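You operate a simulated robot arm through the tools that you are given. There is no shell and no other tool.

You run a simulated robot arm. Do the job below in one go: nothing can be reset, and whatever is moved stays where it is left.

TASK
Wind bobbins 27 and 52 full at FAST on the bench winder.
Fine: both go into the green bobbin tray.
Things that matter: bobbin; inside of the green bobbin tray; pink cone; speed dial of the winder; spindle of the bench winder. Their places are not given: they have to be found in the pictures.

The check looks at the end state, three seconds after you hand in, the way a careful person would. Anything else that was tipped, shoved, dropped, spilled or broken makes it a failure.

THE ROBOT
A 7-joint arm with a two-finger parallel gripper, fixed in place. Base frame: the origin is at the foot of the arm, x ahead of it, y to its left, z up; the work surface is at about z = 0. Readings come in m, degrees, newtons and seconds.
With the tool pointing down near the work surface it reaches from about 0.22 to 0.58 m from the base axis. Its first joint turns from -66.0 to 66.0 degrees. Payload 2.5 kg.
The tool frame sits at the grasp point between the pads (the TCP): z along the fingers, y along the line on which they close. The tips reach 0.023 m beyond it. The gripper opens to 0.094 m. The fingers are 0.038 m wide and 0.01 m thick; the gripper's body (0.054 by 0.096 m) begins 0.039 m behind the TCP.
Orientation is that of the tool frame in the base frame, as [roll, pitch, yaw] about the fixed x, y, z axes, in that order (R = Rz(yaw) Ry(pitch) Rx(roll)). With the fingers straight down and closing along the base's y, the tool's x points along the base's -x, its y along +y and its z along -z.

THE INTERFACE
- The arm moves only by the tool step_arm. Its argument "steps" is a list of rows, each a list of 7 numbers: the turn, a rotation vector about the base's x, y, z in degrees, then the shift along the base's x, y, z in m, then the finger opening in m, from 0 to 0.094. In form: [[rx, ry, rz, tx, ty, tz, jaw], ...]. A call has 1 to 20 rows; each row is the pose to reach, as a shift and turn from the pose commanded when the call began. Each row takes 0.2 s and may step no farther than 0.05 m and 8.6 degrees from the row before; otherwise, or with a gripper value out of range, the whole call is refused. A pose out of reach is approached as far as the arm can. The call stops where the force on the tool passes 40 N (or 10 N more than at its start, if that is more) or the arm is blocked; 0.2 s more then pass. Each finger travels about 0.108 m/s and halts on what it meets, pressing with about 44 N; the grip force reading is that of the motor and also rises with nothing between the fingers. The clock runs only during rows and for 0.2 s after the last one: add rows that repeat a pose to give the fingers time. The reply holds the time, the measured pose of the TCP, the force on the tool along the base axes, the opening and the grip force, in the units named above and with some noise, with the torque about the TCP (base axes, N m) and any sound that the robot's microphone picked up.
- Cameras (640 x 400 px; columns grow to the right, rows downward): "scene" is fixed at [0.1176, -0.3852, 0.5368]; the picture's right is [0.85, -0.52, 0.00], its down [-0.33, -0.54, -0.77] and it looks along [0.40, 0.66, -0.64] (base axes); focal length 220 px, centre (320, 200). "wrist" rides on the gripper at [0.086, 0.016, -0.074] in the tool frame; the picture's right is [-0.18, 0.98, 0.00], its down [-0.58, -0.11, -0.81] and it looks along [-0.79, -0.15, 0.59] (tool axes); focal length 243 px, centre (320, 200).
- get_image(camera): a new picture of that camera. It takes no simulated time.
- pixel_to_xyz(camera, pixels): for up to 12 pixels [column, row] of the newest picture of that camera ("zoom" is the newest enlarged one), the place [x, y, z] in the base frame of the surface seen there, good to about 0.002 m, but the place of the scene camera against the robot may be out by one fixed shift of up to 0.025 m in any direction. It takes no simulated time.
- inspect(camera, box): a new picture of the part [left, top, right, bottom] of that camera's present view, enlarged. It takes no simulated time.
- sign_off(): hands the job in; it is judged then, once.

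Leave the gripper open and the arm clear of the work at the hand-in unless told otherwise.

The tools are called after ">>>" as a command line: name --pt "numbers of a row" for each row, then --argument value for the rest, lists and objects as JSON in quotes. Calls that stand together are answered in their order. step_arm: Moves the arm, as the interface text tells. Its arguments: {"type":"object","properties":{"steps":{"type":"array"}},"required":["steps"]} The other tools are called the same way: get_image (camera) takes a picture; pixel_to_xyz (camera, pixels) gives the place of the surface under pixels of a picture; inspect (camera, box) takes an enlarged picture of a part of a camera's view; sign_off () hands the job in.

At the start:

```text
time_s: 0.0
eef_pos: [0.3811, 0.1026, 0.3869]
orientation: [-180.0, 0.0, 180.0]
ft_force: [0.1, 0.1, -0.3]
ft_torque: [-0.02, 0.01, 0.03]
gripper_width: 0.094
grip_force: 0.1
```

scene: 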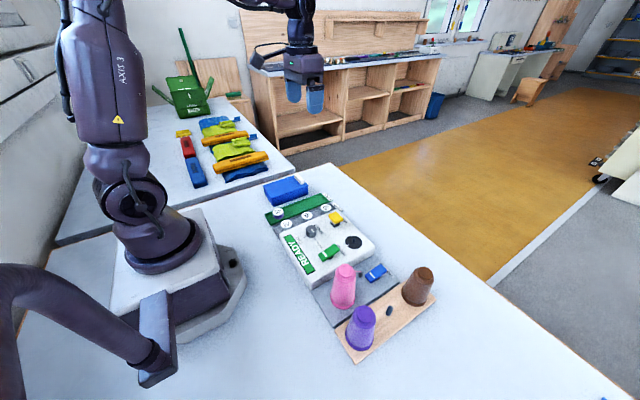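
wrist: 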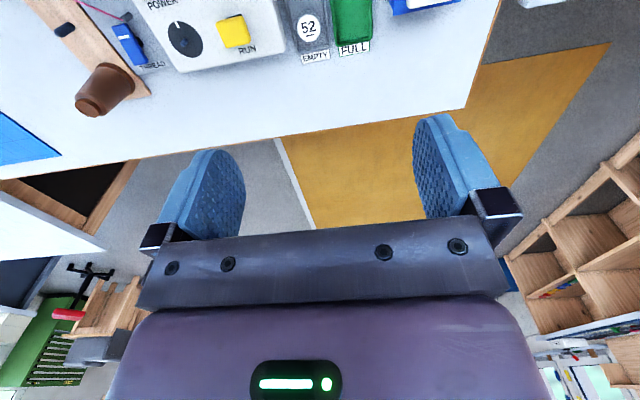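

I see a white bench winder with a display, a dial, a yellow RUN button, a row of numbered bobbins, and cones on a wooden board. I'll zoom in on the winder and its surroundings in the scene view.

>>> inspect --camera "scene" --box '[250, 165, 450, 290]'

>>> inspect --camera "scene" --box '[300, 240, 460, 370]'

>>> inspect --camera "wrist" --box '[0, 0, 500, 150]'

```text
3.20 times, centred on (350, 228) of scene
```

zoom: 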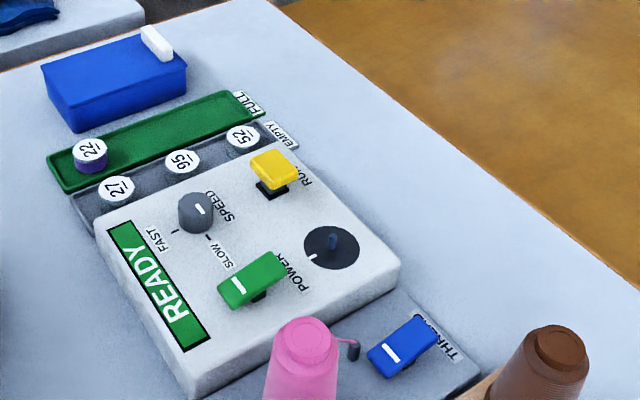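

```text
3.08 times, centred on (380, 305) of scene
```

zoom: 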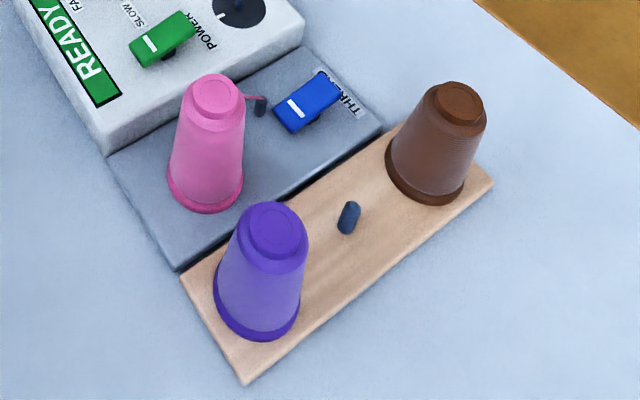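

```text
1.28 times, centred on (250, 75) of wrist
```

zoom: 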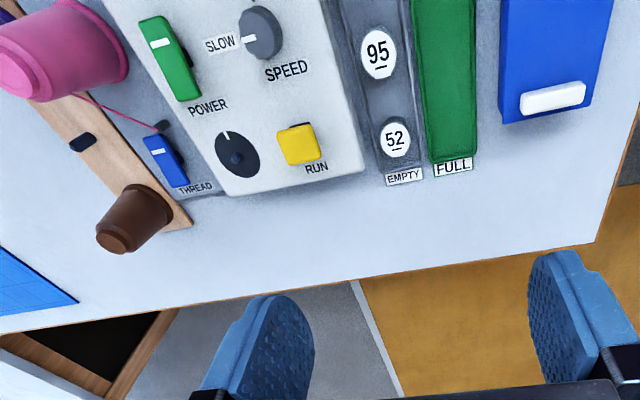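

The winder has a POWER rocker, a SPEED dial that seems to point at SLOW, a yellow RUN button, a spindle on a black disc, and a THREAD rocker. The pink cone is already threaded. Bobbins 27, 95 and 52 sit in the grey EMPTY tray, and 22 is in the green FULL tray. I'll get rough positions from the scene and wrist pictures and compare them.

>>> get_image --camera "scene"

>>> pixel_to_xyz --camera "scene" --pixels '[[286, 224], [307, 213], [326, 207], [278, 212], [312, 231], [335, 217], [354, 241], [329, 253], [376, 272], [345, 271], [418, 274], [288, 188]]'

>>> pixel_to_xyz --camera "wrist" --pixels '[[308, 26], [185, 36], [233, 32], [296, 42], [295, 6], [350, 20], [128, 40], [102, 82], [203, 15], [360, 46], [315, 56], [420, 5]]'

```text
taken
```

scene: 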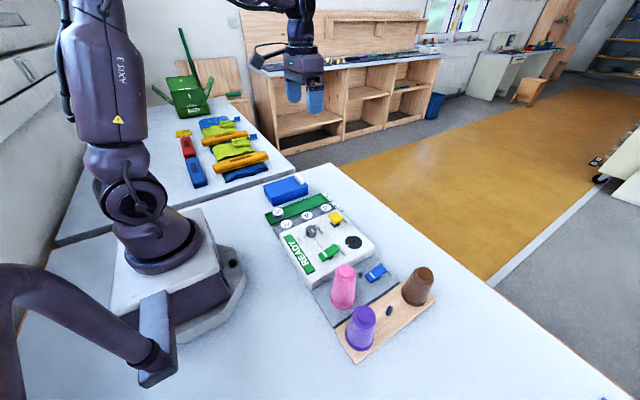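

```text
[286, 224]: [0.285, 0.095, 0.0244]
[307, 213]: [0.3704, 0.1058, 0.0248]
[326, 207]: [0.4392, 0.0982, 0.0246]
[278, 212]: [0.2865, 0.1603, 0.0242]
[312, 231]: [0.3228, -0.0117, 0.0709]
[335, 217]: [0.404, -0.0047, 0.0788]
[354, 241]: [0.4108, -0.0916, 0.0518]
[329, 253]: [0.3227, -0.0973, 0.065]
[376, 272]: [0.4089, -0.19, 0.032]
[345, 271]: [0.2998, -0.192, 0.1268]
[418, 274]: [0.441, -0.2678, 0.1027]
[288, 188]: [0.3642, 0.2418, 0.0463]
```

```text
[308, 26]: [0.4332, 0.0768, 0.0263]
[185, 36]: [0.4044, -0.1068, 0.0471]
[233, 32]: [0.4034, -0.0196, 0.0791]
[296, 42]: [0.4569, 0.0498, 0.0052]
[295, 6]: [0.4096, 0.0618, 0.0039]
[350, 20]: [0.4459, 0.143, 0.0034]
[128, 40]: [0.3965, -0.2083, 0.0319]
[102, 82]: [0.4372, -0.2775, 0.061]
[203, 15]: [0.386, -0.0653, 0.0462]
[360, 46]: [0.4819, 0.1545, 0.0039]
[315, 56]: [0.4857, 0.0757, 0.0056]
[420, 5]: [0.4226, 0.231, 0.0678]
```

The two cameras agree except for a shift of about 0.02 m in y for the scene camera, so I'll rely on the wrist camera. Next I tilt the tool 35 degrees so the wrist camera looks down on the winder.

>>> step_arm --pt "0 7 0 0 0 0.01 0.094" --pt "0 14 0 0 -0.02 0.02 0.094" --pt "0 21 0 0 -0.04 0.02 0.094" --pt "0 28 0 0 -0.06 0.02 0.094" --pt "0 35 0 0 -0.08 0.02 0.094" --pt "0 35 0 0 -0.08 0.02 0.094"

>>> get_image --camera "wrist"

```text
time_s: 1.4
eef_pos: [0.3667, 0.0243, 0.4087]
orientation: [179.9, -33.2, -179.2]
ft_force: [0.3, -1.4, 0.3]
ft_torque: [0.01, 0.0, -0.01]
gripper_width: 0.094
grip_force: 0.1
out of reach, approached as far as the arm can: row 5, 6
```

```text
taken
```

wrist: 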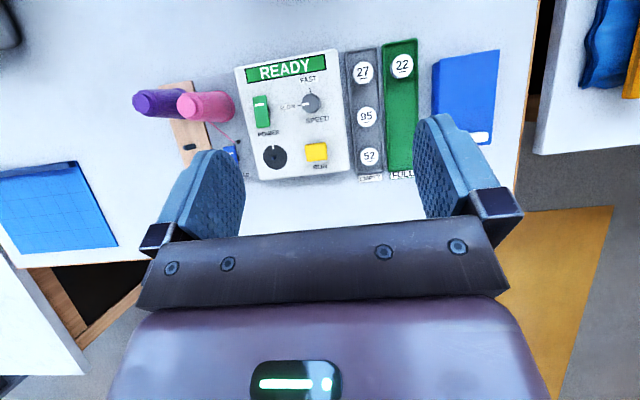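

Now the whole winder is visible in the wrist picture. I'll enlarge it and read the positions.

>>> inspect --camera "wrist" --box '[225, 30, 435, 190]'

>>> pixel_to_xyz --camera "wrist" --pixels '[[363, 72], [367, 117], [370, 157], [402, 67], [275, 156], [311, 103], [317, 152], [262, 112], [400, 120], [232, 153], [190, 147], [185, 107]]'

```text
2.50 times, centred on (330, 110) of wrist
```

zoom: 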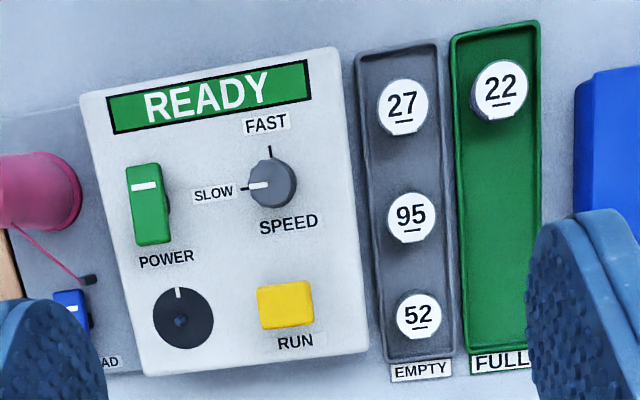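

```text
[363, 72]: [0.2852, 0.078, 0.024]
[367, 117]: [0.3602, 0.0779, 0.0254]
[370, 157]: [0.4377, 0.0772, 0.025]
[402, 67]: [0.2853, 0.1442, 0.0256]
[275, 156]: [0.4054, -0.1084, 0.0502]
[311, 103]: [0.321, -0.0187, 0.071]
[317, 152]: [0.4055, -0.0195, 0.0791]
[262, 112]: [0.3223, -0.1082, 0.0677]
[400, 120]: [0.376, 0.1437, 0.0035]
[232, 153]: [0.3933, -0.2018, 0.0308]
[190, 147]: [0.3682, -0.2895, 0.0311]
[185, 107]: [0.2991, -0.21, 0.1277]
```

The dial's white mark points to SLOW, toward -y, and FAST lies toward -x. That means a 90 degree clockwise turn seen from above. The display reads READY. I'll look closer at the cone and thread area on the left, then move the camera nearer to it.

>>> inspect --camera "wrist" --box '[120, 70, 260, 180]'

>>> step_arm --pt "0 0 0 -0.01 -0.04 -0.01 0.094" --pt "0 0 0 -0.03 -0.08 -0.02 0.094" --pt "0 0 0 -0.05 -0.1 -0.04 0.094" --pt "0 0 0 -0.06 -0.1 -0.06 0.094" --pt "0 0 0 -0.06 -0.1 -0.06 0.094"

>>> get_image --camera "wrist"

```text
3.64 times, centred on (190, 125) of wrist
```

zoom: 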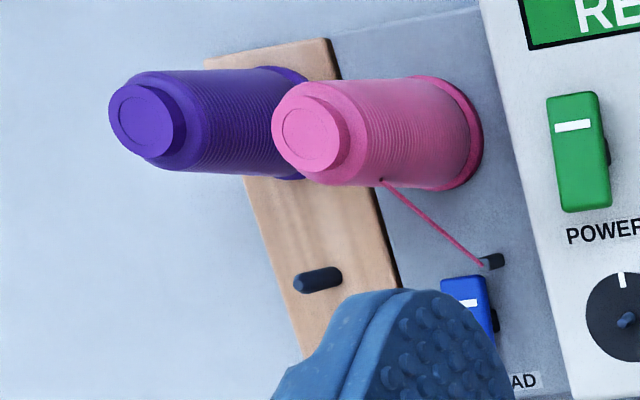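

```text
time_s: 2.6
eef_pos: [0.3071, -0.0771, 0.3479]
orientation: [179.8, -35.0, -179.9]
ft_force: [0.2, -0.4, 0.4]
ft_torque: [0.01, -0.01, 0.01]
gripper_width: 0.094
grip_force: 0.0
```

```text
taken
```

wrist: 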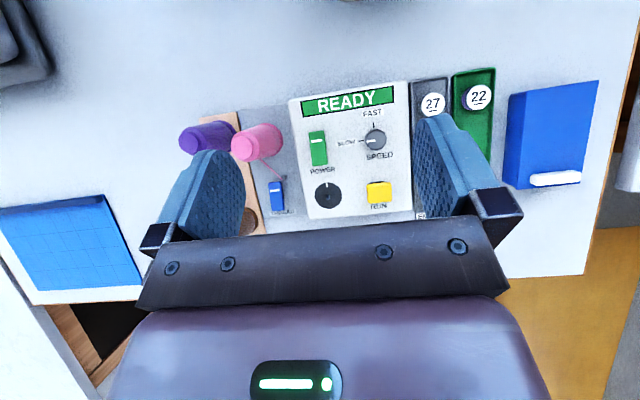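

From here the thread area sits between the fingers. I'll enlarge it.

>>> inspect --camera "wrist" --box '[220, 80, 420, 220]'

>>> inspect --camera "wrist" --box '[225, 100, 325, 220]'

>>> pixel_to_xyz --camera "wrist" --pixels '[[328, 197], [330, 196], [331, 192], [276, 190], [278, 205], [379, 192], [375, 140], [318, 142], [317, 158], [257, 143], [243, 145], [283, 180]]'

```text
2.86 times, centred on (320, 150) of wrist
```

zoom: 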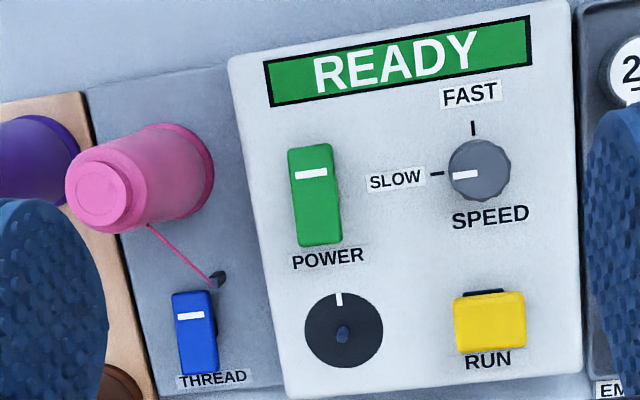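

```text
3.33 times, centred on (275, 160) of wrist
```

zoom: 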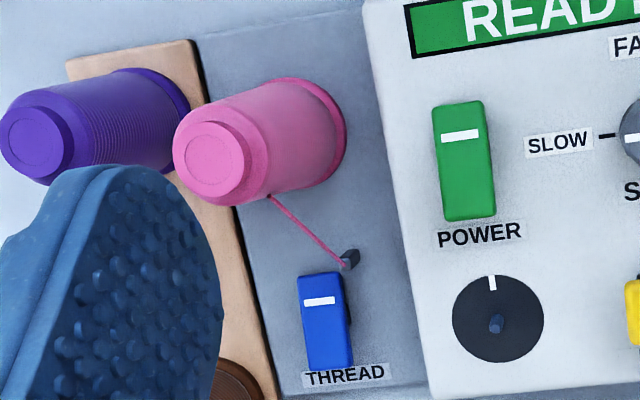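

```text
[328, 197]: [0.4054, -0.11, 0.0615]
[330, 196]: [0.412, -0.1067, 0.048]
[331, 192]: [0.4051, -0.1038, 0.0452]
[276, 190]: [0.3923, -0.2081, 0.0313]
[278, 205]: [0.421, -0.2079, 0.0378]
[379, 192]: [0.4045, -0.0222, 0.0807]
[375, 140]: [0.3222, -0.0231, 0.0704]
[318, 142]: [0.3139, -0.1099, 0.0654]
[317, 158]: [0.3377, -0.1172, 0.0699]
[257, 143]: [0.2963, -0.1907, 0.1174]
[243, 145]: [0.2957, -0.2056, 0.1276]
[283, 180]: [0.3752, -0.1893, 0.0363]
```

POWER and THREAD both have their marked end pressed. The spindle peg is at about (0.405, -0.109). Next I need the tray geometry, so I'll move the camera over the trays and look closely.

>>> step_arm --pt "0 0 0 0 0.04 -0.01 0.094" --pt "0 0 0 0 0.08 -0.02 0.094" --pt "0 0 0 -0.01 0.12 -0.04 0.094" --pt "0 0 0 -0.02 0.15 -0.06 0.094" --pt "0 0 0 -0.02 0.16 -0.08 0.094" --pt "0 0 0 -0.02 0.16 -0.08 0.094"

>>> get_image --camera "wrist"

```text
time_s: 4.0
eef_pos: [0.2875, 0.0835, 0.2668]
orientation: [-180.0, -35.0, -180.0]
ft_force: [-0.1, -0.3, 0.3]
ft_torque: [0.0, 0.0, -0.05]
gripper_width: 0.0941
grip_force: 0.1
```

```text
taken
```

wrist: 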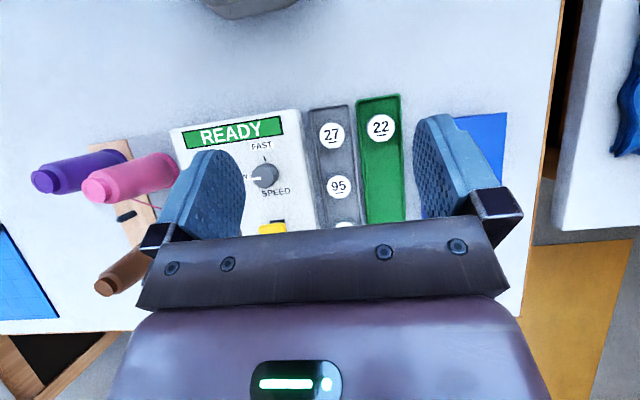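

Now I can see bobbins 27, 95 and 22 and the tray rims. I'll enlarge them and measure the rim, floor and bobbin edges.

>>> inspect --camera "wrist" --box '[295, 85, 415, 225]'

>>> pixel_to_xyz --camera "wrist" --pixels '[[331, 135], [320, 135], [342, 134], [331, 124], [331, 148], [339, 187], [327, 187], [351, 187], [339, 160], [316, 160], [357, 160], [380, 128]]'

>>> pixel_to_xyz --camera "wrist" --pixels '[[303, 160], [306, 160], [310, 160], [313, 160], [358, 160], [361, 160], [363, 160], [366, 160], [400, 160], [403, 160], [405, 160], [385, 170]]'

```text
2.86 times, centred on (355, 155) of wrist
```

zoom: 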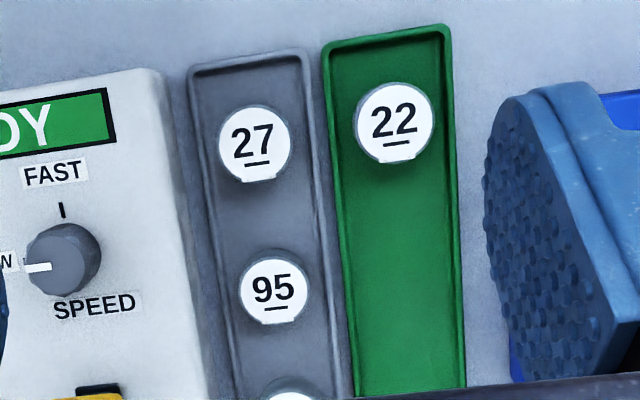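

```text
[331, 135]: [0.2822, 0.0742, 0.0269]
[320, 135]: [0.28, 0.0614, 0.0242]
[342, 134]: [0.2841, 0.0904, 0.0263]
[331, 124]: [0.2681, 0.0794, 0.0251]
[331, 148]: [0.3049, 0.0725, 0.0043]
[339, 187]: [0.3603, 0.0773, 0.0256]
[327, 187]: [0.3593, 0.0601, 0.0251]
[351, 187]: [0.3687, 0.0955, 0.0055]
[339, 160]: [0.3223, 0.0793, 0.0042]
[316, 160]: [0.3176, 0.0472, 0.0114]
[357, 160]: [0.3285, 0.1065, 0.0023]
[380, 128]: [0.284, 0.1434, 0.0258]
```

```text
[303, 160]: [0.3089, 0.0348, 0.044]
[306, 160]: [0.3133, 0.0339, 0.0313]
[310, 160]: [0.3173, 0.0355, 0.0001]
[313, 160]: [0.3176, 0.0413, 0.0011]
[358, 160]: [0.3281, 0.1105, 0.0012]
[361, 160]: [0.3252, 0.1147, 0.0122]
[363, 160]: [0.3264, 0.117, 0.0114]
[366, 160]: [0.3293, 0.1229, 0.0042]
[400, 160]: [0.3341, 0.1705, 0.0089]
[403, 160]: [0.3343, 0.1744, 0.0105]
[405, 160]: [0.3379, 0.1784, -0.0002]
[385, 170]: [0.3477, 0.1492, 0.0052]
```

The grey tray interior is about y 0.050 to 0.103 and the green one about 0.119 to 0.170. Rims are at z 0.0115, and bobbins are about 0.034 wide with tops at z 0.025. I'll check the near ends of the trays and the blue box height.

>>> pixel_to_xyz --camera "wrist" --pixels '[[328, 107], [328, 109], [328, 112], [328, 115], [378, 98], [378, 101], [378, 104], [460, 118], [495, 118], [495, 160], [331, 125], [380, 117]]'

>>> pixel_to_xyz --camera "wrist" --pixels '[[265, 177], [255, 177], [276, 177], [265, 165], [265, 188], [290, 190], [369, 128], [391, 128], [380, 140], [328, 192], [350, 180], [339, 174]]'

```text
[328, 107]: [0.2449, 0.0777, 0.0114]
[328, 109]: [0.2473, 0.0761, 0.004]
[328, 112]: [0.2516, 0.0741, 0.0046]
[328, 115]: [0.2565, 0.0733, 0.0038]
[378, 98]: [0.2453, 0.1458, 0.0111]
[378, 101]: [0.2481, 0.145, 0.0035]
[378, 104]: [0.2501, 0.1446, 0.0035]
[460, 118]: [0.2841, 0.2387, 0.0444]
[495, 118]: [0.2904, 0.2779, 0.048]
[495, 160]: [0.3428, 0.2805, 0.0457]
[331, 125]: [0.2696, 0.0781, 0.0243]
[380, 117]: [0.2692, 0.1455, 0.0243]
```

```text
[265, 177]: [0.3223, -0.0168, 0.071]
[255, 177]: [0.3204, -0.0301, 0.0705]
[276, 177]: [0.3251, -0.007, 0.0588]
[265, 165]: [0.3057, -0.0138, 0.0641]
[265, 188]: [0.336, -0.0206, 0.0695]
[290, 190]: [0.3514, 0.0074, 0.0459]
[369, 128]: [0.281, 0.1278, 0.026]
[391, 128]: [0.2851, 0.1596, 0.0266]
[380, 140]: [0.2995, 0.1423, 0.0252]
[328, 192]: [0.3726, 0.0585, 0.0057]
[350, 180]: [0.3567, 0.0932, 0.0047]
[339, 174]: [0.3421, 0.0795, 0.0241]
```

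Near tray ends are at x about 0.246, and the blue box is low. The dial's top centre is about (0.322, -0.020, 0.071) and the body top is z 0.0455. I straighten the tool and hover over the dial at z about 0.15 with the fingers closing along y.

>>> step_arm --pt "0 -7 0 0.01 -0.02 -0.01 0.094" --pt "0 -14 0 0.02 -0.04 -0.02 0.094" --pt "0 -21 0 0.025 -0.06 -0.04 0.094" --pt "0 -28 0 0.03 -0.08 -0.06 0.094" --pt "0 -35 0 0.034 -0.1035 -0.08 0.07" --pt "0 -35 0 0.034 -0.1035 -0.11 0.06" --pt "0 -35 0 0.034 -0.1035 -0.11 0.06"

>>> get_image --camera "wrist"

>>> get_image --camera "scene"

```text
time_s: 5.6
eef_pos: [0.3217, -0.0201, 0.158]
orientation: [180.0, -0.1, -179.8]
ft_force: [-0.6, -0.9, -0.9]
ft_torque: [-0.04, -0.02, 0.03]
gripper_width: 0.0602
grip_force: 0.0
```

```text
taken
```

wrist: 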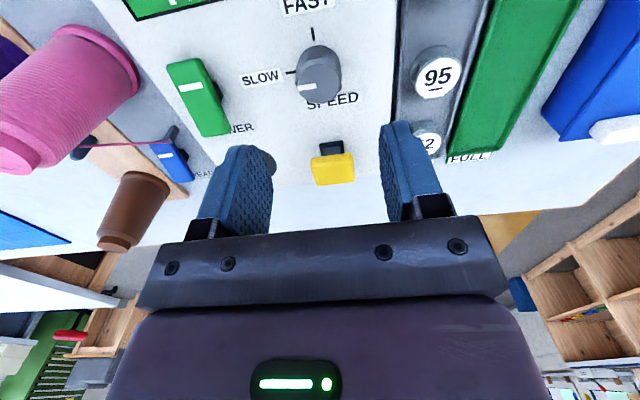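

```text
taken
```

scene: 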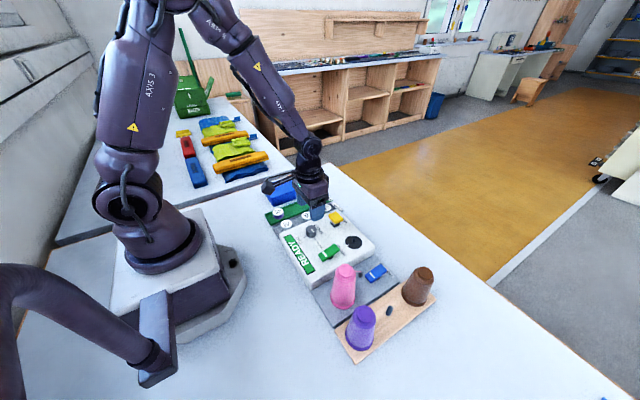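

I'm right above the dial at (0.3217, -0.0201). Before lowering, I'll look closely at the dial, the POWER rocker and the RUN button to see their shapes.

>>> inspect --camera "wrist" --box '[140, 0, 400, 200]'

>>> inspect --camera "wrist" --box '[0, 80, 220, 220]'

>>> pixel_to_xyz --camera "wrist" --pixels '[[320, 78], [310, 85], [318, 55], [340, 75], [305, 95], [296, 70], [330, 148], [332, 168], [325, 180], [197, 85], [205, 115], [173, 165]]'

```text
2.00 times, centred on (270, 100) of wrist
```

zoom: 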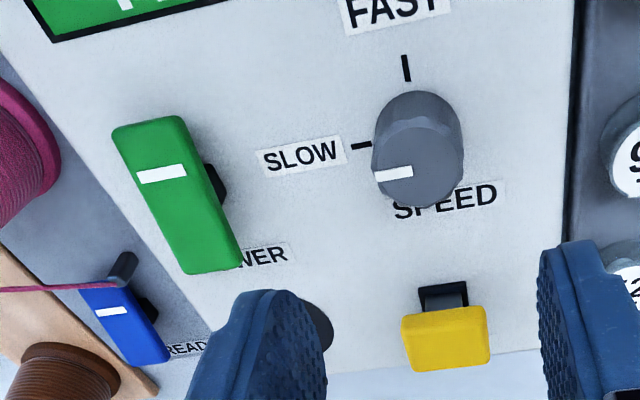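

```text
2.86 times, centred on (110, 150) of wrist
```

zoom: 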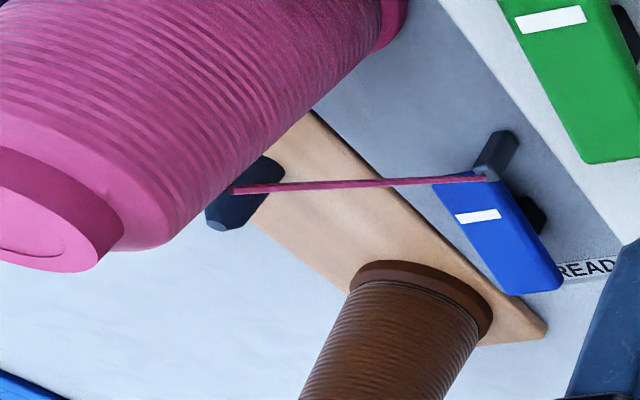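

```text
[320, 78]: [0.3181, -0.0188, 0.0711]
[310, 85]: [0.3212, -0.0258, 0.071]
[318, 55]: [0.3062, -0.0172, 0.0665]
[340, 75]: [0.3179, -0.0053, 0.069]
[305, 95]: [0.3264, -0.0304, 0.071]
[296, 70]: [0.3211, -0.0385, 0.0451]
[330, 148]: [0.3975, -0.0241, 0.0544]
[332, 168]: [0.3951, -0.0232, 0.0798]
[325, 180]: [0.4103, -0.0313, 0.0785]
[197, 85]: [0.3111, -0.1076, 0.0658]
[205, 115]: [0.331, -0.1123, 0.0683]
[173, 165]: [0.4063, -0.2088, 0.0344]
```

RUN is a push cap on a stem with its top at z 0.08, and the dial has open room around it. I lower so the tips are at about z 0.051 and close on the dial.

>>> step_arm --pt "0 0 0 0 0 -0.04 0.06" --pt "0 0 0 0 0 -0.07 0.06" --pt "0 0 0 0 0 -0.084 0.06" --pt "0 0 0 0 0 -0.084 0.06"

>>> get_image --camera "scene"

>>> inspect --camera "scene" --box '[250, 165, 450, 290]'

```text
time_s: 6.6
eef_pos: [0.3216, -0.0189, 0.0762]
orientation: [-180.0, 0.0, -179.9]
ft_force: [1.1, 0.3, 0.5]
ft_torque: [0.0, 0.0, 0.0]
gripper_width: 0.06
grip_force: 0.2
```

```text
taken
```

scene: 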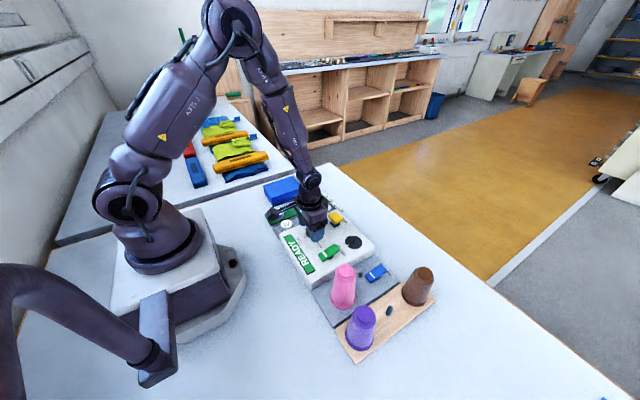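

```text
3.20 times, centred on (350, 228) of scene
```

zoom: 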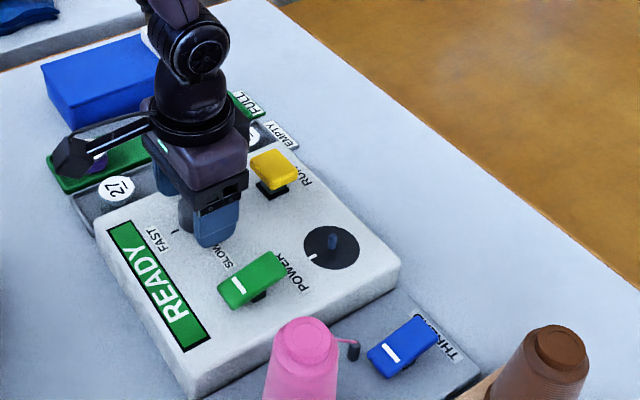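

Fingers straddle the dial at z 0.076. I close on it now to feel the grip.

>>> step_arm --pt "0 0 0 0 0 -0.002 0.026" --pt "0 0 0 0 0 -0.002 0.026" --pt "0 0 0 0 0 -0.002 0.026"

```text
time_s: 7.3
eef_pos: [0.3212, -0.0216, 0.075]
orientation: [-179.9, 0.0, 179.9]
ft_force: [-2.4, -0.3, 3.0]
ft_torque: [0.36, -0.34, 0.0]
gripper_width: 0.0319
grip_force: 45.2
stopped in row 3: the force on the tool passed its limit at 42 N (the readings are from after the stop); the commanded pose is now the measured one
```

The dial is gripped, 0.032 m wide with 45 N. I rotate 90 degrees clockwise about z in 8 degree steps.

>>> step_arm --pt "0 0 -8 0 0 0 0.026" --pt "0 0 -16 0 0 0 0.026" --pt "0 0 -24 0 0 0 0.026" --pt "0 0 -32 0 0 0 0.026" --pt "0 0 -40 0 0 0 0.026"

>>> inspect --camera "scene" --box '[250, 165, 450, 290]'

```text
time_s: 8.7
eef_pos: [0.3206, -0.0197, 0.0748]
orientation: [-179.9, 0.0, 139.8]
ft_force: [-2.9, 0.0, 0.5]
ft_torque: [0.11, -0.57, 0.02]
gripper_width: 0.032
grip_force: 44.8
stopped in row 5: the force on the tool passed its limit at 41 N (the readings are from after the stop); the commanded pose is now the measured one
```

```text
3.20 times, centred on (350, 228) of scene
```

zoom: 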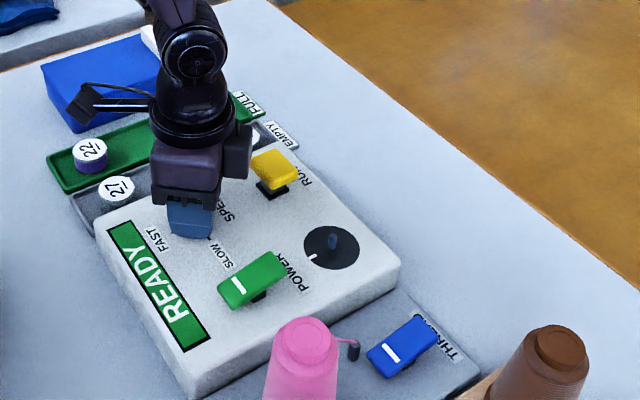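

The tool has turned about 40 degrees; a side load stopped it and the reset relieved that. I continue the turn in smaller batches.

>>> step_arm --pt "0 0 -6 0 0 0 0.026" --pt "0 0 -12 0 0 0 0.026" --pt "0 0 -18 0 0 0 0.026" --pt "0 0 -24 0 0 0 0.026"

>>> step_arm --pt "0 0 -6 0 0 0 0.026" --pt "0 0 -12 0 0 0 0.026" --pt "0 0 -18 0 0 0 0.026" --pt "0 0 -24 0 0 0 0.026"

>>> inspect --camera "scene" --box '[250, 165, 450, 290]'

```text
time_s: 9.7
eef_pos: [0.3208, -0.0214, 0.0732]
orientation: [-179.9, -0.1, 115.7]
ft_force: [-14.8, -0.2, 28.9]
ft_torque: [-0.48, -0.58, 0.0]
gripper_width: 0.0319
grip_force: 45.3
```

```text
time_s: 10.7
eef_pos: [0.3219, -0.0206, 0.0741]
orientation: [-179.9, -0.1, 91.7]
ft_force: [-17.4, -1.5, 28.4]
ft_torque: [-0.39, -0.35, -0.01]
gripper_width: 0.0317
grip_force: 45.5
```

```text
3.20 times, centred on (350, 228) of scene
```

zoom: 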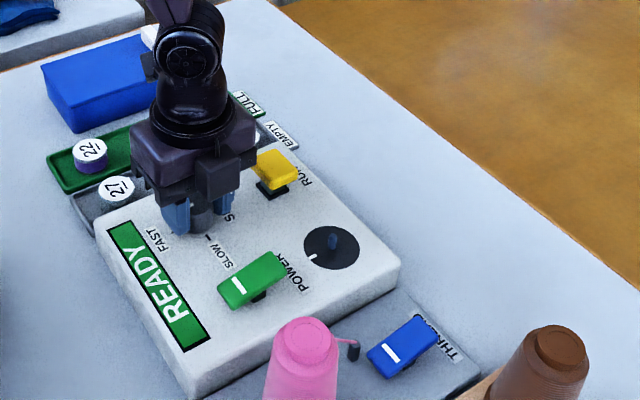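

Yaw is now 91.7, so the tool has turned about 88 degrees. I open and lift, then look at the dial's mark.

>>> step_arm --pt "0 0 -1.7 0 0 0 0.026" --pt "0 0 -1.7 0 0 0 0.06" --pt "0 0 -1.7 0 0 0 0.06" --pt "0 0 -1.7 0 0 0.04 0.06" --pt "0 0 -1.7 0 0 0.08 0.06" --pt "0 0 -1.7 0 0.03 0.11 0.06" --pt "0 0 -1.7 0 0.06 0.14 0.06" --pt "0 0 -1.7 0 0.06 0.14 0.06"

>>> get_image --camera "wrist"

>>> inspect --camera "scene" --box '[250, 165, 450, 290]'

```text
time_s: 12.5
eef_pos: [0.3242, 0.0394, 0.2138]
orientation: [-179.9, 0.0, 90.1]
ft_force: [0.6, 1.0, -0.4]
ft_torque: [0.0, 0.0, -0.01]
gripper_width: 0.0601
grip_force: 0.1
```

```text
taken
```

wrist: 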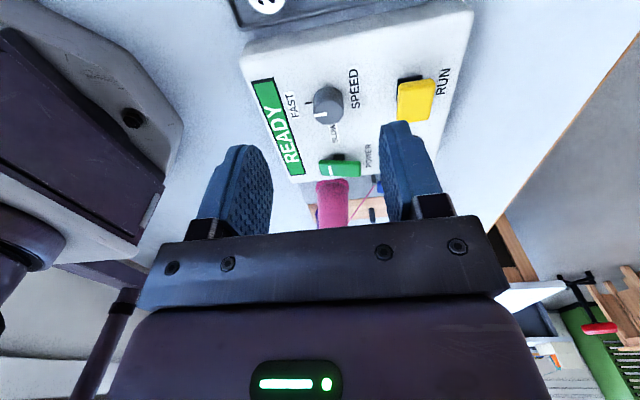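

```text
3.20 times, centred on (350, 228) of scene
```

zoom: 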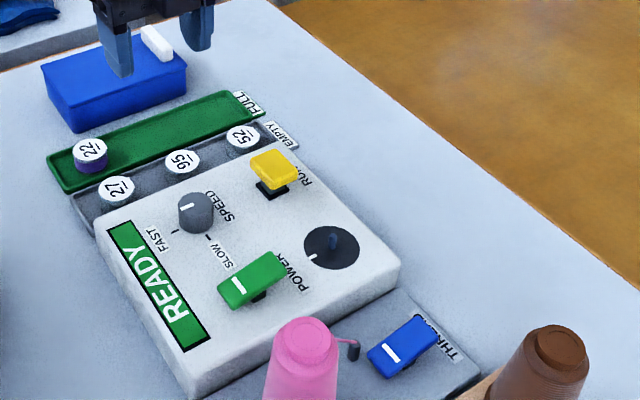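

The mark seems to point close to FAST. I'll enlarge the wrist view to check.

>>> inspect --camera "wrist" --box '[260, 60, 380, 160]'

>>> inspect --camera "scene" --box '[290, 215, 340, 250]'

```text
4.00 times, centred on (320, 110) of wrist
```

zoom: 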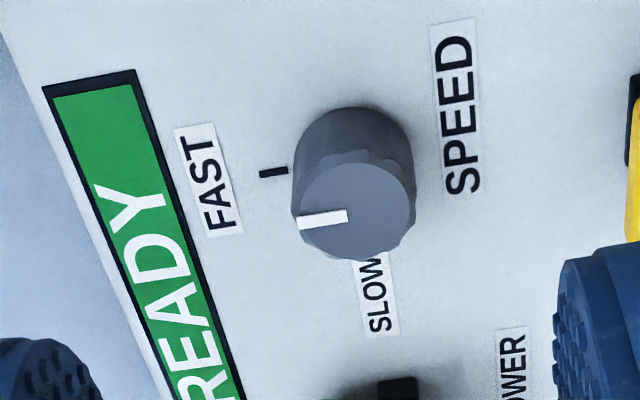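

```text
11.43 times, centred on (315, 232) of scene
```

zoom: 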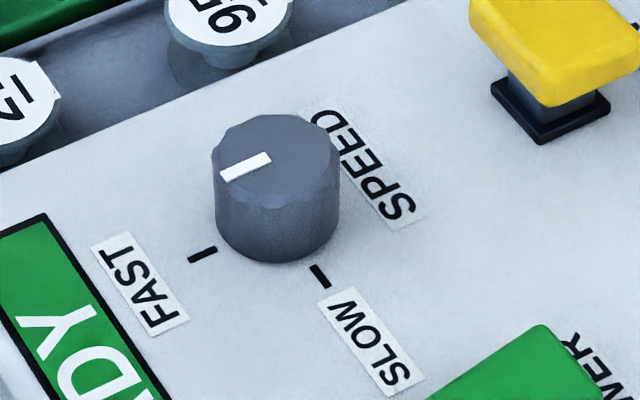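

The mark lines up with the FAST tick. Next I zoom on the bobbins to see their side profile before gripping 27.

>>> inspect --camera "scene" --box '[265, 195, 345, 245]'

>>> pixel_to_xyz --camera "zoom" --pixels '[[165, 230], [165, 262], [130, 235], [200, 230], [100, 140], [100, 175], [335, 145], [335, 175]]'

```text
8.00 times, centred on (305, 220) of scene
```

zoom: 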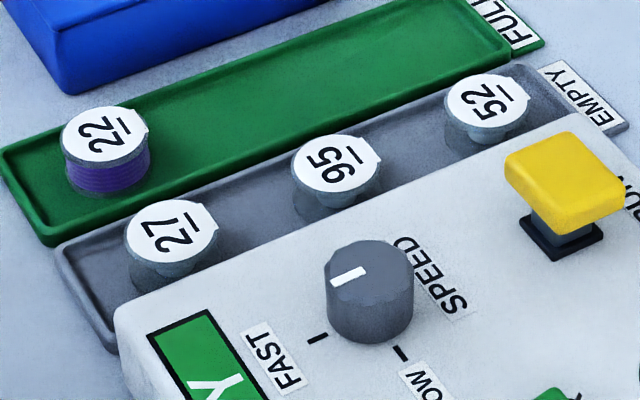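

```text
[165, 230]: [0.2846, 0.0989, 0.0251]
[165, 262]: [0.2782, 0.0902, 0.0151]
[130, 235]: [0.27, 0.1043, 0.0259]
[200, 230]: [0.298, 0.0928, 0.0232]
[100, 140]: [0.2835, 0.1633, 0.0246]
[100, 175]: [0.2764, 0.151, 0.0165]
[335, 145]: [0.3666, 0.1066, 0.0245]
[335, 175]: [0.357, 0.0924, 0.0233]
```

Each bobbin is a flanged spool about 0.022 tall. I move over bobbin 27 at about (0.2845, 0.0775), opening 0.05, stopping at z about 0.10 to check.

>>> step_arm --pt "0 0 0 -0.02 0.02 -0.03 0.06" --pt "0 0 0 -0.0385 0.038 -0.06 0.05" --pt "0 0 0 -0.0385 0.038 -0.09 0.05" --pt "0 0 0 -0.0385 0.038 -0.115 0.05" --pt "0 0 0 -0.0385 0.038 -0.115 0.05"

>>> get_image --camera "wrist"

>>> inspect --camera "scene" --box '[250, 165, 350, 245]'

```text
time_s: 13.7
eef_pos: [0.2827, 0.0775, 0.0973]
orientation: [180.0, 0.0, 90.2]
ft_force: [-0.1, -0.4, 0.3]
ft_torque: [0.0, -0.01, 0.04]
gripper_width: 0.0501
grip_force: 0.1
```

```text
taken
```

wrist: 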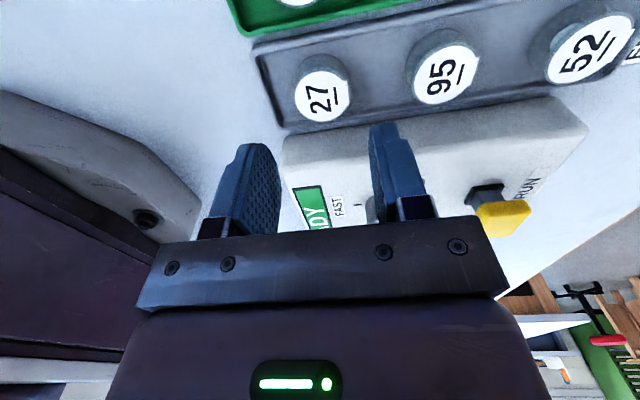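

```text
5.00 times, centred on (300, 205) of scene
```

zoom: 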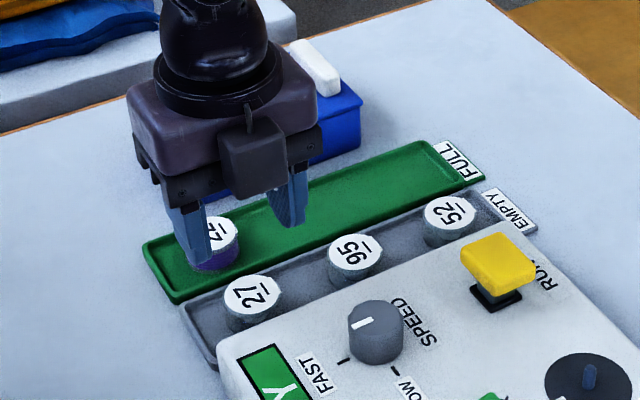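

Bobbin 27's label is at wrist (322, 97). I'll measure its edges, along with 52 and 95, from this closer view.

>>> pixel_to_xyz --camera "wrist" --pixels '[[322, 97], [298, 100], [348, 95], [325, 75], [322, 119], [445, 74], [590, 50], [297, 73], [345, 65], [323, 56], [265, 100], [300, 125]]'

>>> inspect --camera "wrist" --box '[240, 30, 500, 150]'

```text
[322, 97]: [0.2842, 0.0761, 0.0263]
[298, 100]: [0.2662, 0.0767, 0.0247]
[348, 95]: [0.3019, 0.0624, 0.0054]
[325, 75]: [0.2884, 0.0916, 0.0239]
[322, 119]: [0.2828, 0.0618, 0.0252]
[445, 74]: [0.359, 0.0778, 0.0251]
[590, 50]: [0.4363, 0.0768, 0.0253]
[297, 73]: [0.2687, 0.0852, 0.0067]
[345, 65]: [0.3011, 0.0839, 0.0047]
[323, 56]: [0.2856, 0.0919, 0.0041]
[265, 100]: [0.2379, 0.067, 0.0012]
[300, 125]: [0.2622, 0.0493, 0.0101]
```

```text
2.46 times, centred on (370, 90) of wrist
```

zoom: 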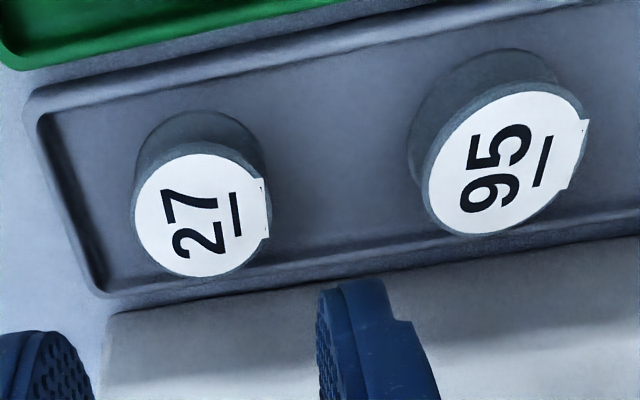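

Bobbin 27's centre is (0.284, 0.077). I lower so the tips are at about z 0.008, inside the tray, with opening 0.048.

>>> step_arm --pt "0 0 0 0.001 -0.0005 -0.03 0.048" --pt "0 0 0 0.001 -0.0005 -0.05 0.048" --pt "0 0 0 0.001 -0.0005 -0.066 0.048" --pt "0 0 0 0.001 -0.0005 -0.066 0.048"

>>> inspect --camera "scene" --box '[250, 165, 350, 245]'

```text
time_s: 14.7
eef_pos: [0.2833, 0.0761, 0.033]
orientation: [-179.9, 0.0, 90.1]
ft_force: [0.2, 0.0, -0.4]
ft_torque: [-0.01, 0.0, -0.03]
gripper_width: 0.0481
grip_force: 0.0
```

```text
5.00 times, centred on (300, 205) of scene
```

zoom: 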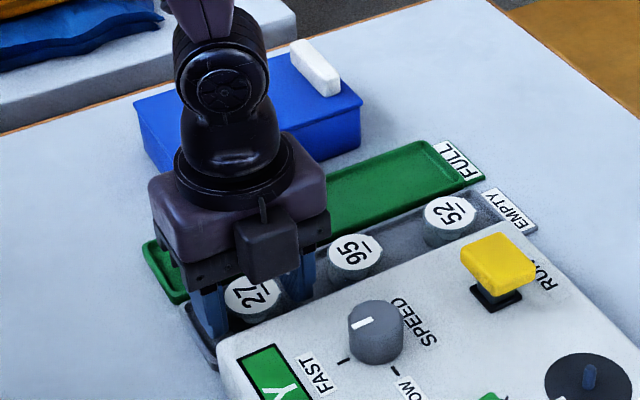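

Bobbin 27 sits between the fingers with no contact. I go 2 mm lower and close on it.

>>> step_arm --pt "0 0 0 0 0 -0.002 0.048" --pt "0 0 0 0 0 -0.002 0.03" --pt "0 0 0 0 0 -0.002 0.03" --pt "0 0 0 0 0 -0.002 0.03"

```text
time_s: 15.7
eef_pos: [0.2836, 0.0765, 0.0322]
orientation: [-180.0, 0.0, 90.1]
ft_force: [0.5, -0.2, -0.9]
ft_torque: [-0.02, -0.03, -0.01]
gripper_width: 0.0363
grip_force: 43.6
```

Gripped: width 0.0363, force 44 N. I lift it straight up 0.11 m and look.

>>> step_arm --pt "0 0 0 0 0 0.02 0.03" --pt "0 0 0 0 0 0.06 0.03" --pt "0 0 0 0 0 0.1 0.03" --pt "0 0 0 0 0 0.11 0.03"

>>> get_image --camera "wrist"

>>> inspect --camera "scene" --box '[250, 145, 400, 270]'

```text
time_s: 16.7
eef_pos: [0.2833, 0.0752, 0.1429]
orientation: [-179.9, 0.0, 90.1]
ft_force: [0.3, 0.6, -0.8]
ft_torque: [0.04, 0.02, 0.0]
gripper_width: 0.0364
grip_force: 43.4
```

```text
taken
```

wrist: 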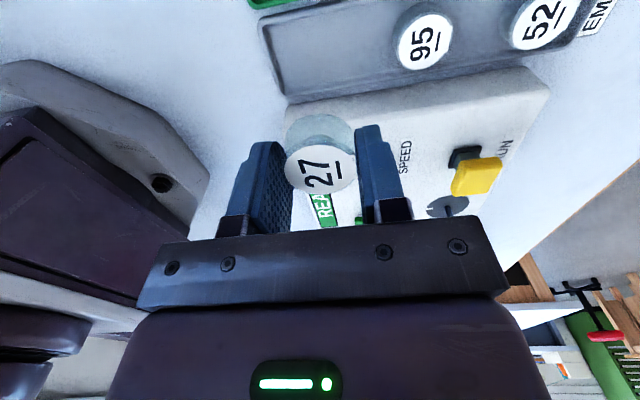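

```text
3.20 times, centred on (325, 208) of scene
```

zoom: 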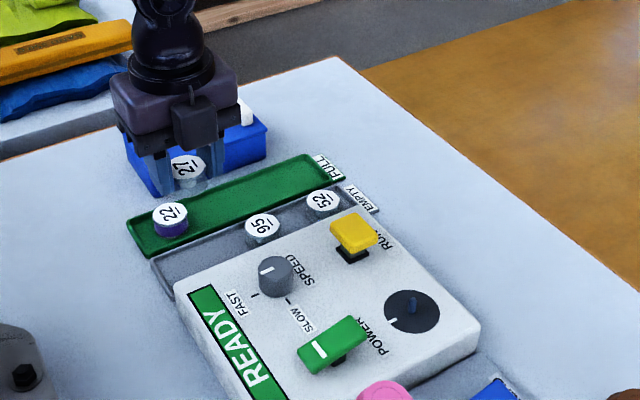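

Bobbin 27 is held level, with the label at wrist (320, 170). I measure where it sits relative to the tool, then carry it toward the spindle and stop short at y about -0.03 to measure the peg.

>>> pixel_to_xyz --camera "wrist" --pixels '[[320, 170], [290, 172], [350, 165], [320, 149], [318, 191], [318, 128]]'

>>> step_arm --pt "0 0 0 0.03 -0.02 0.01 0.03" --pt "0 0 0 0.06 -0.045 0.02 0.03" --pt "0 0 0 0.09 -0.07 0.03 0.03" --pt "0 0 0 0.11 -0.095 0.03 0.03" --pt "0 0 0 0.12 -0.105 0.03 0.03" --pt "0 0 0 0.12 -0.105 0.03 0.03"

>>> get_image --camera "wrist"

```text
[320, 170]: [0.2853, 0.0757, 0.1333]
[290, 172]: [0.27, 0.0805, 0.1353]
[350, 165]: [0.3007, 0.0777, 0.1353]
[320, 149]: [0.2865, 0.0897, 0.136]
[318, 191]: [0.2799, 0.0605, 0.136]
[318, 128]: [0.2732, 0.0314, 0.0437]
```

```text
time_s: 18.1
eef_pos: [0.4017, -0.03, 0.1726]
orientation: [-179.8, -0.1, 90.1]
ft_force: [-0.1, 0.1, 0.7]
ft_torque: [0.03, -0.05, 0.0]
gripper_width: 0.0359
grip_force: 43.8
```

```text
taken
```

wrist: 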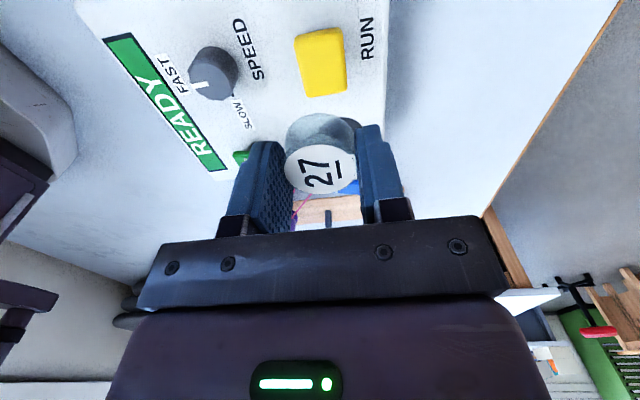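

The held bobbin hides the spindle from here. I shift 0.08 m toward -x so the spindle comes into view beside the bobbin.

>>> step_arm --pt "0 0 0 -0.03 0 0.0 0.03" --pt "0 0 0 -0.06 0 0.01 0.03" --pt "0 0 0 -0.085 0.0 0.02 0.03" --pt "0 0 0 -0.085 0.0 0.02 0.03"

>>> get_image --camera "wrist"

```text
time_s: 19.1
eef_pos: [0.3179, -0.0296, 0.1912]
orientation: [-179.9, 0.1, 90.2]
ft_force: [-0.2, 0.0, -0.4]
ft_torque: [0.0, 0.06, -0.03]
gripper_width: 0.0361
grip_force: 44.1
```

```text
taken
```

wrist: 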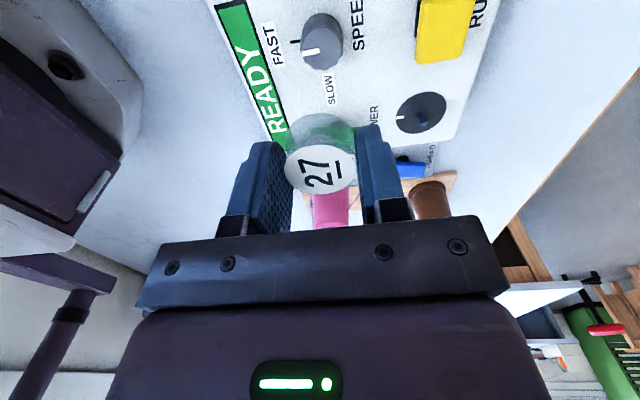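

The black spindle disc with its peg is at about wrist (422, 112). I enlarge it to find the peg and disc edges.

>>> inspect --camera "wrist" --box '[382, 82, 462, 142]'

```text
6.67 times, centred on (422, 112) of wrist
```

zoom: 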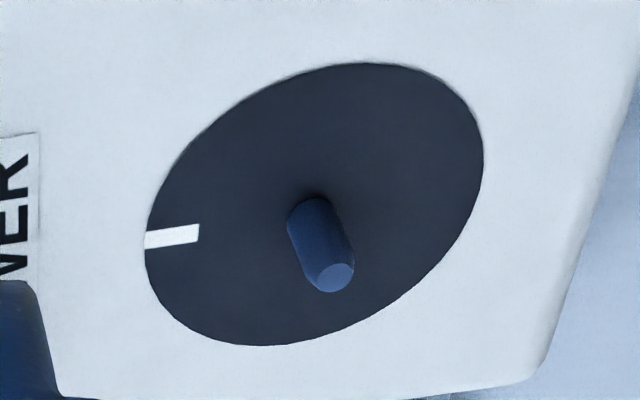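

>>> pixel_to_xyz --camera "zoom" --pixels '[[337, 278], [329, 272], [345, 272], [332, 286], [312, 205], [147, 243], [482, 150], [360, 68], [265, 340], [330, 245], [300, 215], [312, 180]]'

```text
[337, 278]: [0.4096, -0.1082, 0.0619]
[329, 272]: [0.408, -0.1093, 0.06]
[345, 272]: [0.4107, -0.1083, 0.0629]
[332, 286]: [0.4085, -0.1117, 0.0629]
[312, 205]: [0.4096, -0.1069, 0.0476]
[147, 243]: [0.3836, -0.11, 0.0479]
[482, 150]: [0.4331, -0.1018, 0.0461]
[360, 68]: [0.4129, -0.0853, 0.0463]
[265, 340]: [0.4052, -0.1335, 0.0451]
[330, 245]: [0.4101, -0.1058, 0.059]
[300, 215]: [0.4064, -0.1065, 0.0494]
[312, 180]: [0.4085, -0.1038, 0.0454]
```

From this side, the disc centre is about (0.408, -0.109) and the peg top about (0.4095, -0.1085, 0.0625). Earlier readings gave x 0.405, so I'll view the peg from the +x side too and compare.

>>> step_arm --pt "0 0 0 0.04 0 0.0 0.03" --pt "0 0 0 0.08 0 0.0 0.03" --pt "0 0 0 0.12 0.0 0.0 0.03" --pt "0 0 0 0.16 0.0 0.0 0.03" --pt "0 0 0 0.16 0.0 0.0 0.03" --pt "0 0 0 0.16 0.0 0.0 0.03"

>>> get_image --camera "wrist"

```text
time_s: 20.5
eef_pos: [0.478, -0.0294, 0.1901]
orientation: [-179.9, 0.0, 90.1]
ft_force: [-0.6, 0.3, 0.2]
ft_torque: [0.03, 0.02, 0.01]
gripper_width: 0.0363
grip_force: 44.4
```

```text
taken
```

wrist: 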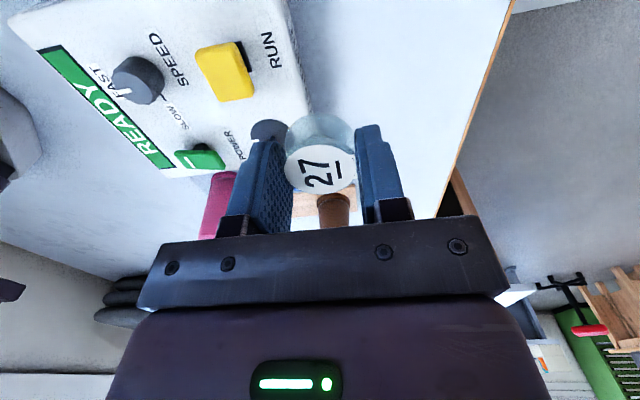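

The peg is hidden behind the left finger. I shift a bit more in +x and -y to clear it.

>>> step_arm --pt "0 0 0 0.015 -0.03 0.0 0.03" --pt "0 0 0 0.02 -0.06 0.0 0.03" --pt "0 0 0 0.02 -0.06 0.0 0.03" --pt "0 0 0 0.02 -0.06 0.0 0.03"

>>> get_image --camera "wrist"

```text
time_s: 21.5
eef_pos: [0.4975, -0.0897, 0.1892]
orientation: [-179.9, -0.1, 90.0]
ft_force: [0.3, 0.6, -0.8]
ft_torque: [0.0, 0.0, -0.01]
gripper_width: 0.0363
grip_force: 43.6
```

```text
taken
```

wrist: 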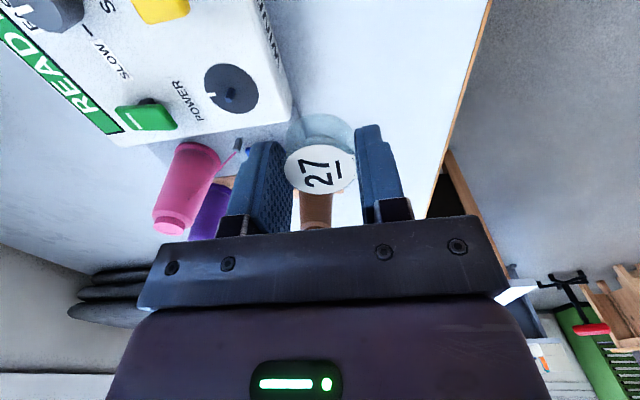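

Now the spindle is visible at about wrist (231, 88). I enlarge it and measure.

>>> inspect --camera "wrist" --box '[191, 58, 271, 118]'

```text
6.67 times, centred on (231, 88) of wrist
```

zoom: 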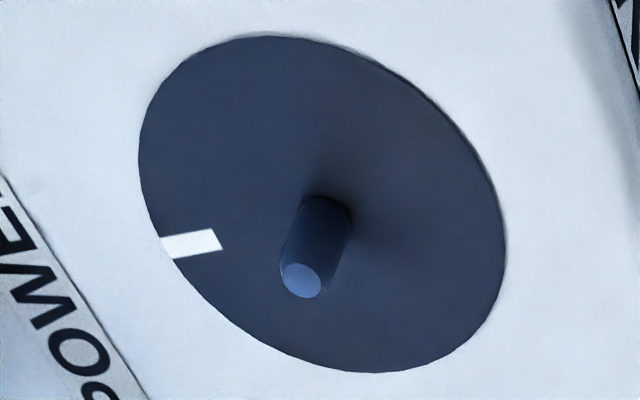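

>>> pixel_to_xyz --camera "zoom" --pixels '[[301, 281], [292, 280], [311, 281], [301, 271], [301, 291], [141, 160], [503, 245], [260, 40], [375, 369], [325, 205], [165, 250], [195, 60]]'

```text
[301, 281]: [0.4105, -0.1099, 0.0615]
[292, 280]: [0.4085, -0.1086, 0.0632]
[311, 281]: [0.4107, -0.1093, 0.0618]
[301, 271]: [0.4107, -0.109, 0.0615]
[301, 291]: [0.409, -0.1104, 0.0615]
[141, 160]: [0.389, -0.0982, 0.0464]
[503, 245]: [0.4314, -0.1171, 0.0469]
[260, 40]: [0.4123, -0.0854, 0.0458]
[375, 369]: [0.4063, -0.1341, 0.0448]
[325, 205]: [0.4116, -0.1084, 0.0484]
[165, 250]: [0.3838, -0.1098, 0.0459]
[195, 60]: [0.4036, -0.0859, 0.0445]
```

The peg centre comes out at (0.4095, -0.109), its top at z 0.062 and the disc at z 0.046. Both sides agree. Now I measure the held bobbin in the same way.

>>> inspect --camera "wrist" --box '[270, 110, 370, 210]'

>>> pixel_to_xyz --camera "wrist" --pixels '[[320, 168], [287, 170], [354, 165], [290, 155], [350, 155], [320, 147], [320, 191], [300, 186], [340, 186], [300, 152], [340, 150], [310, 170]]'

```text
4.00 times, centred on (320, 160) of wrist
```

zoom: 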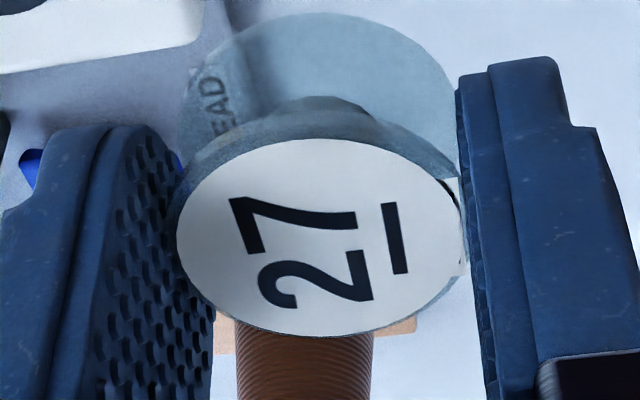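

```text
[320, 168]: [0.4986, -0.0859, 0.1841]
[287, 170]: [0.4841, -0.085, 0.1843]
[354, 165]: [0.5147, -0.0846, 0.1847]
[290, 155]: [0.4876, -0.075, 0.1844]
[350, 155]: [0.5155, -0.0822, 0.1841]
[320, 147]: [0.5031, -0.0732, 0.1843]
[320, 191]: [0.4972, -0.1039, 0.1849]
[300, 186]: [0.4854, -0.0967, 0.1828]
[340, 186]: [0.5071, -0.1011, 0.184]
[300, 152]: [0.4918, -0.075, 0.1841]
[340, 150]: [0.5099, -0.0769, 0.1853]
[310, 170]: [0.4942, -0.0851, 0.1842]
```

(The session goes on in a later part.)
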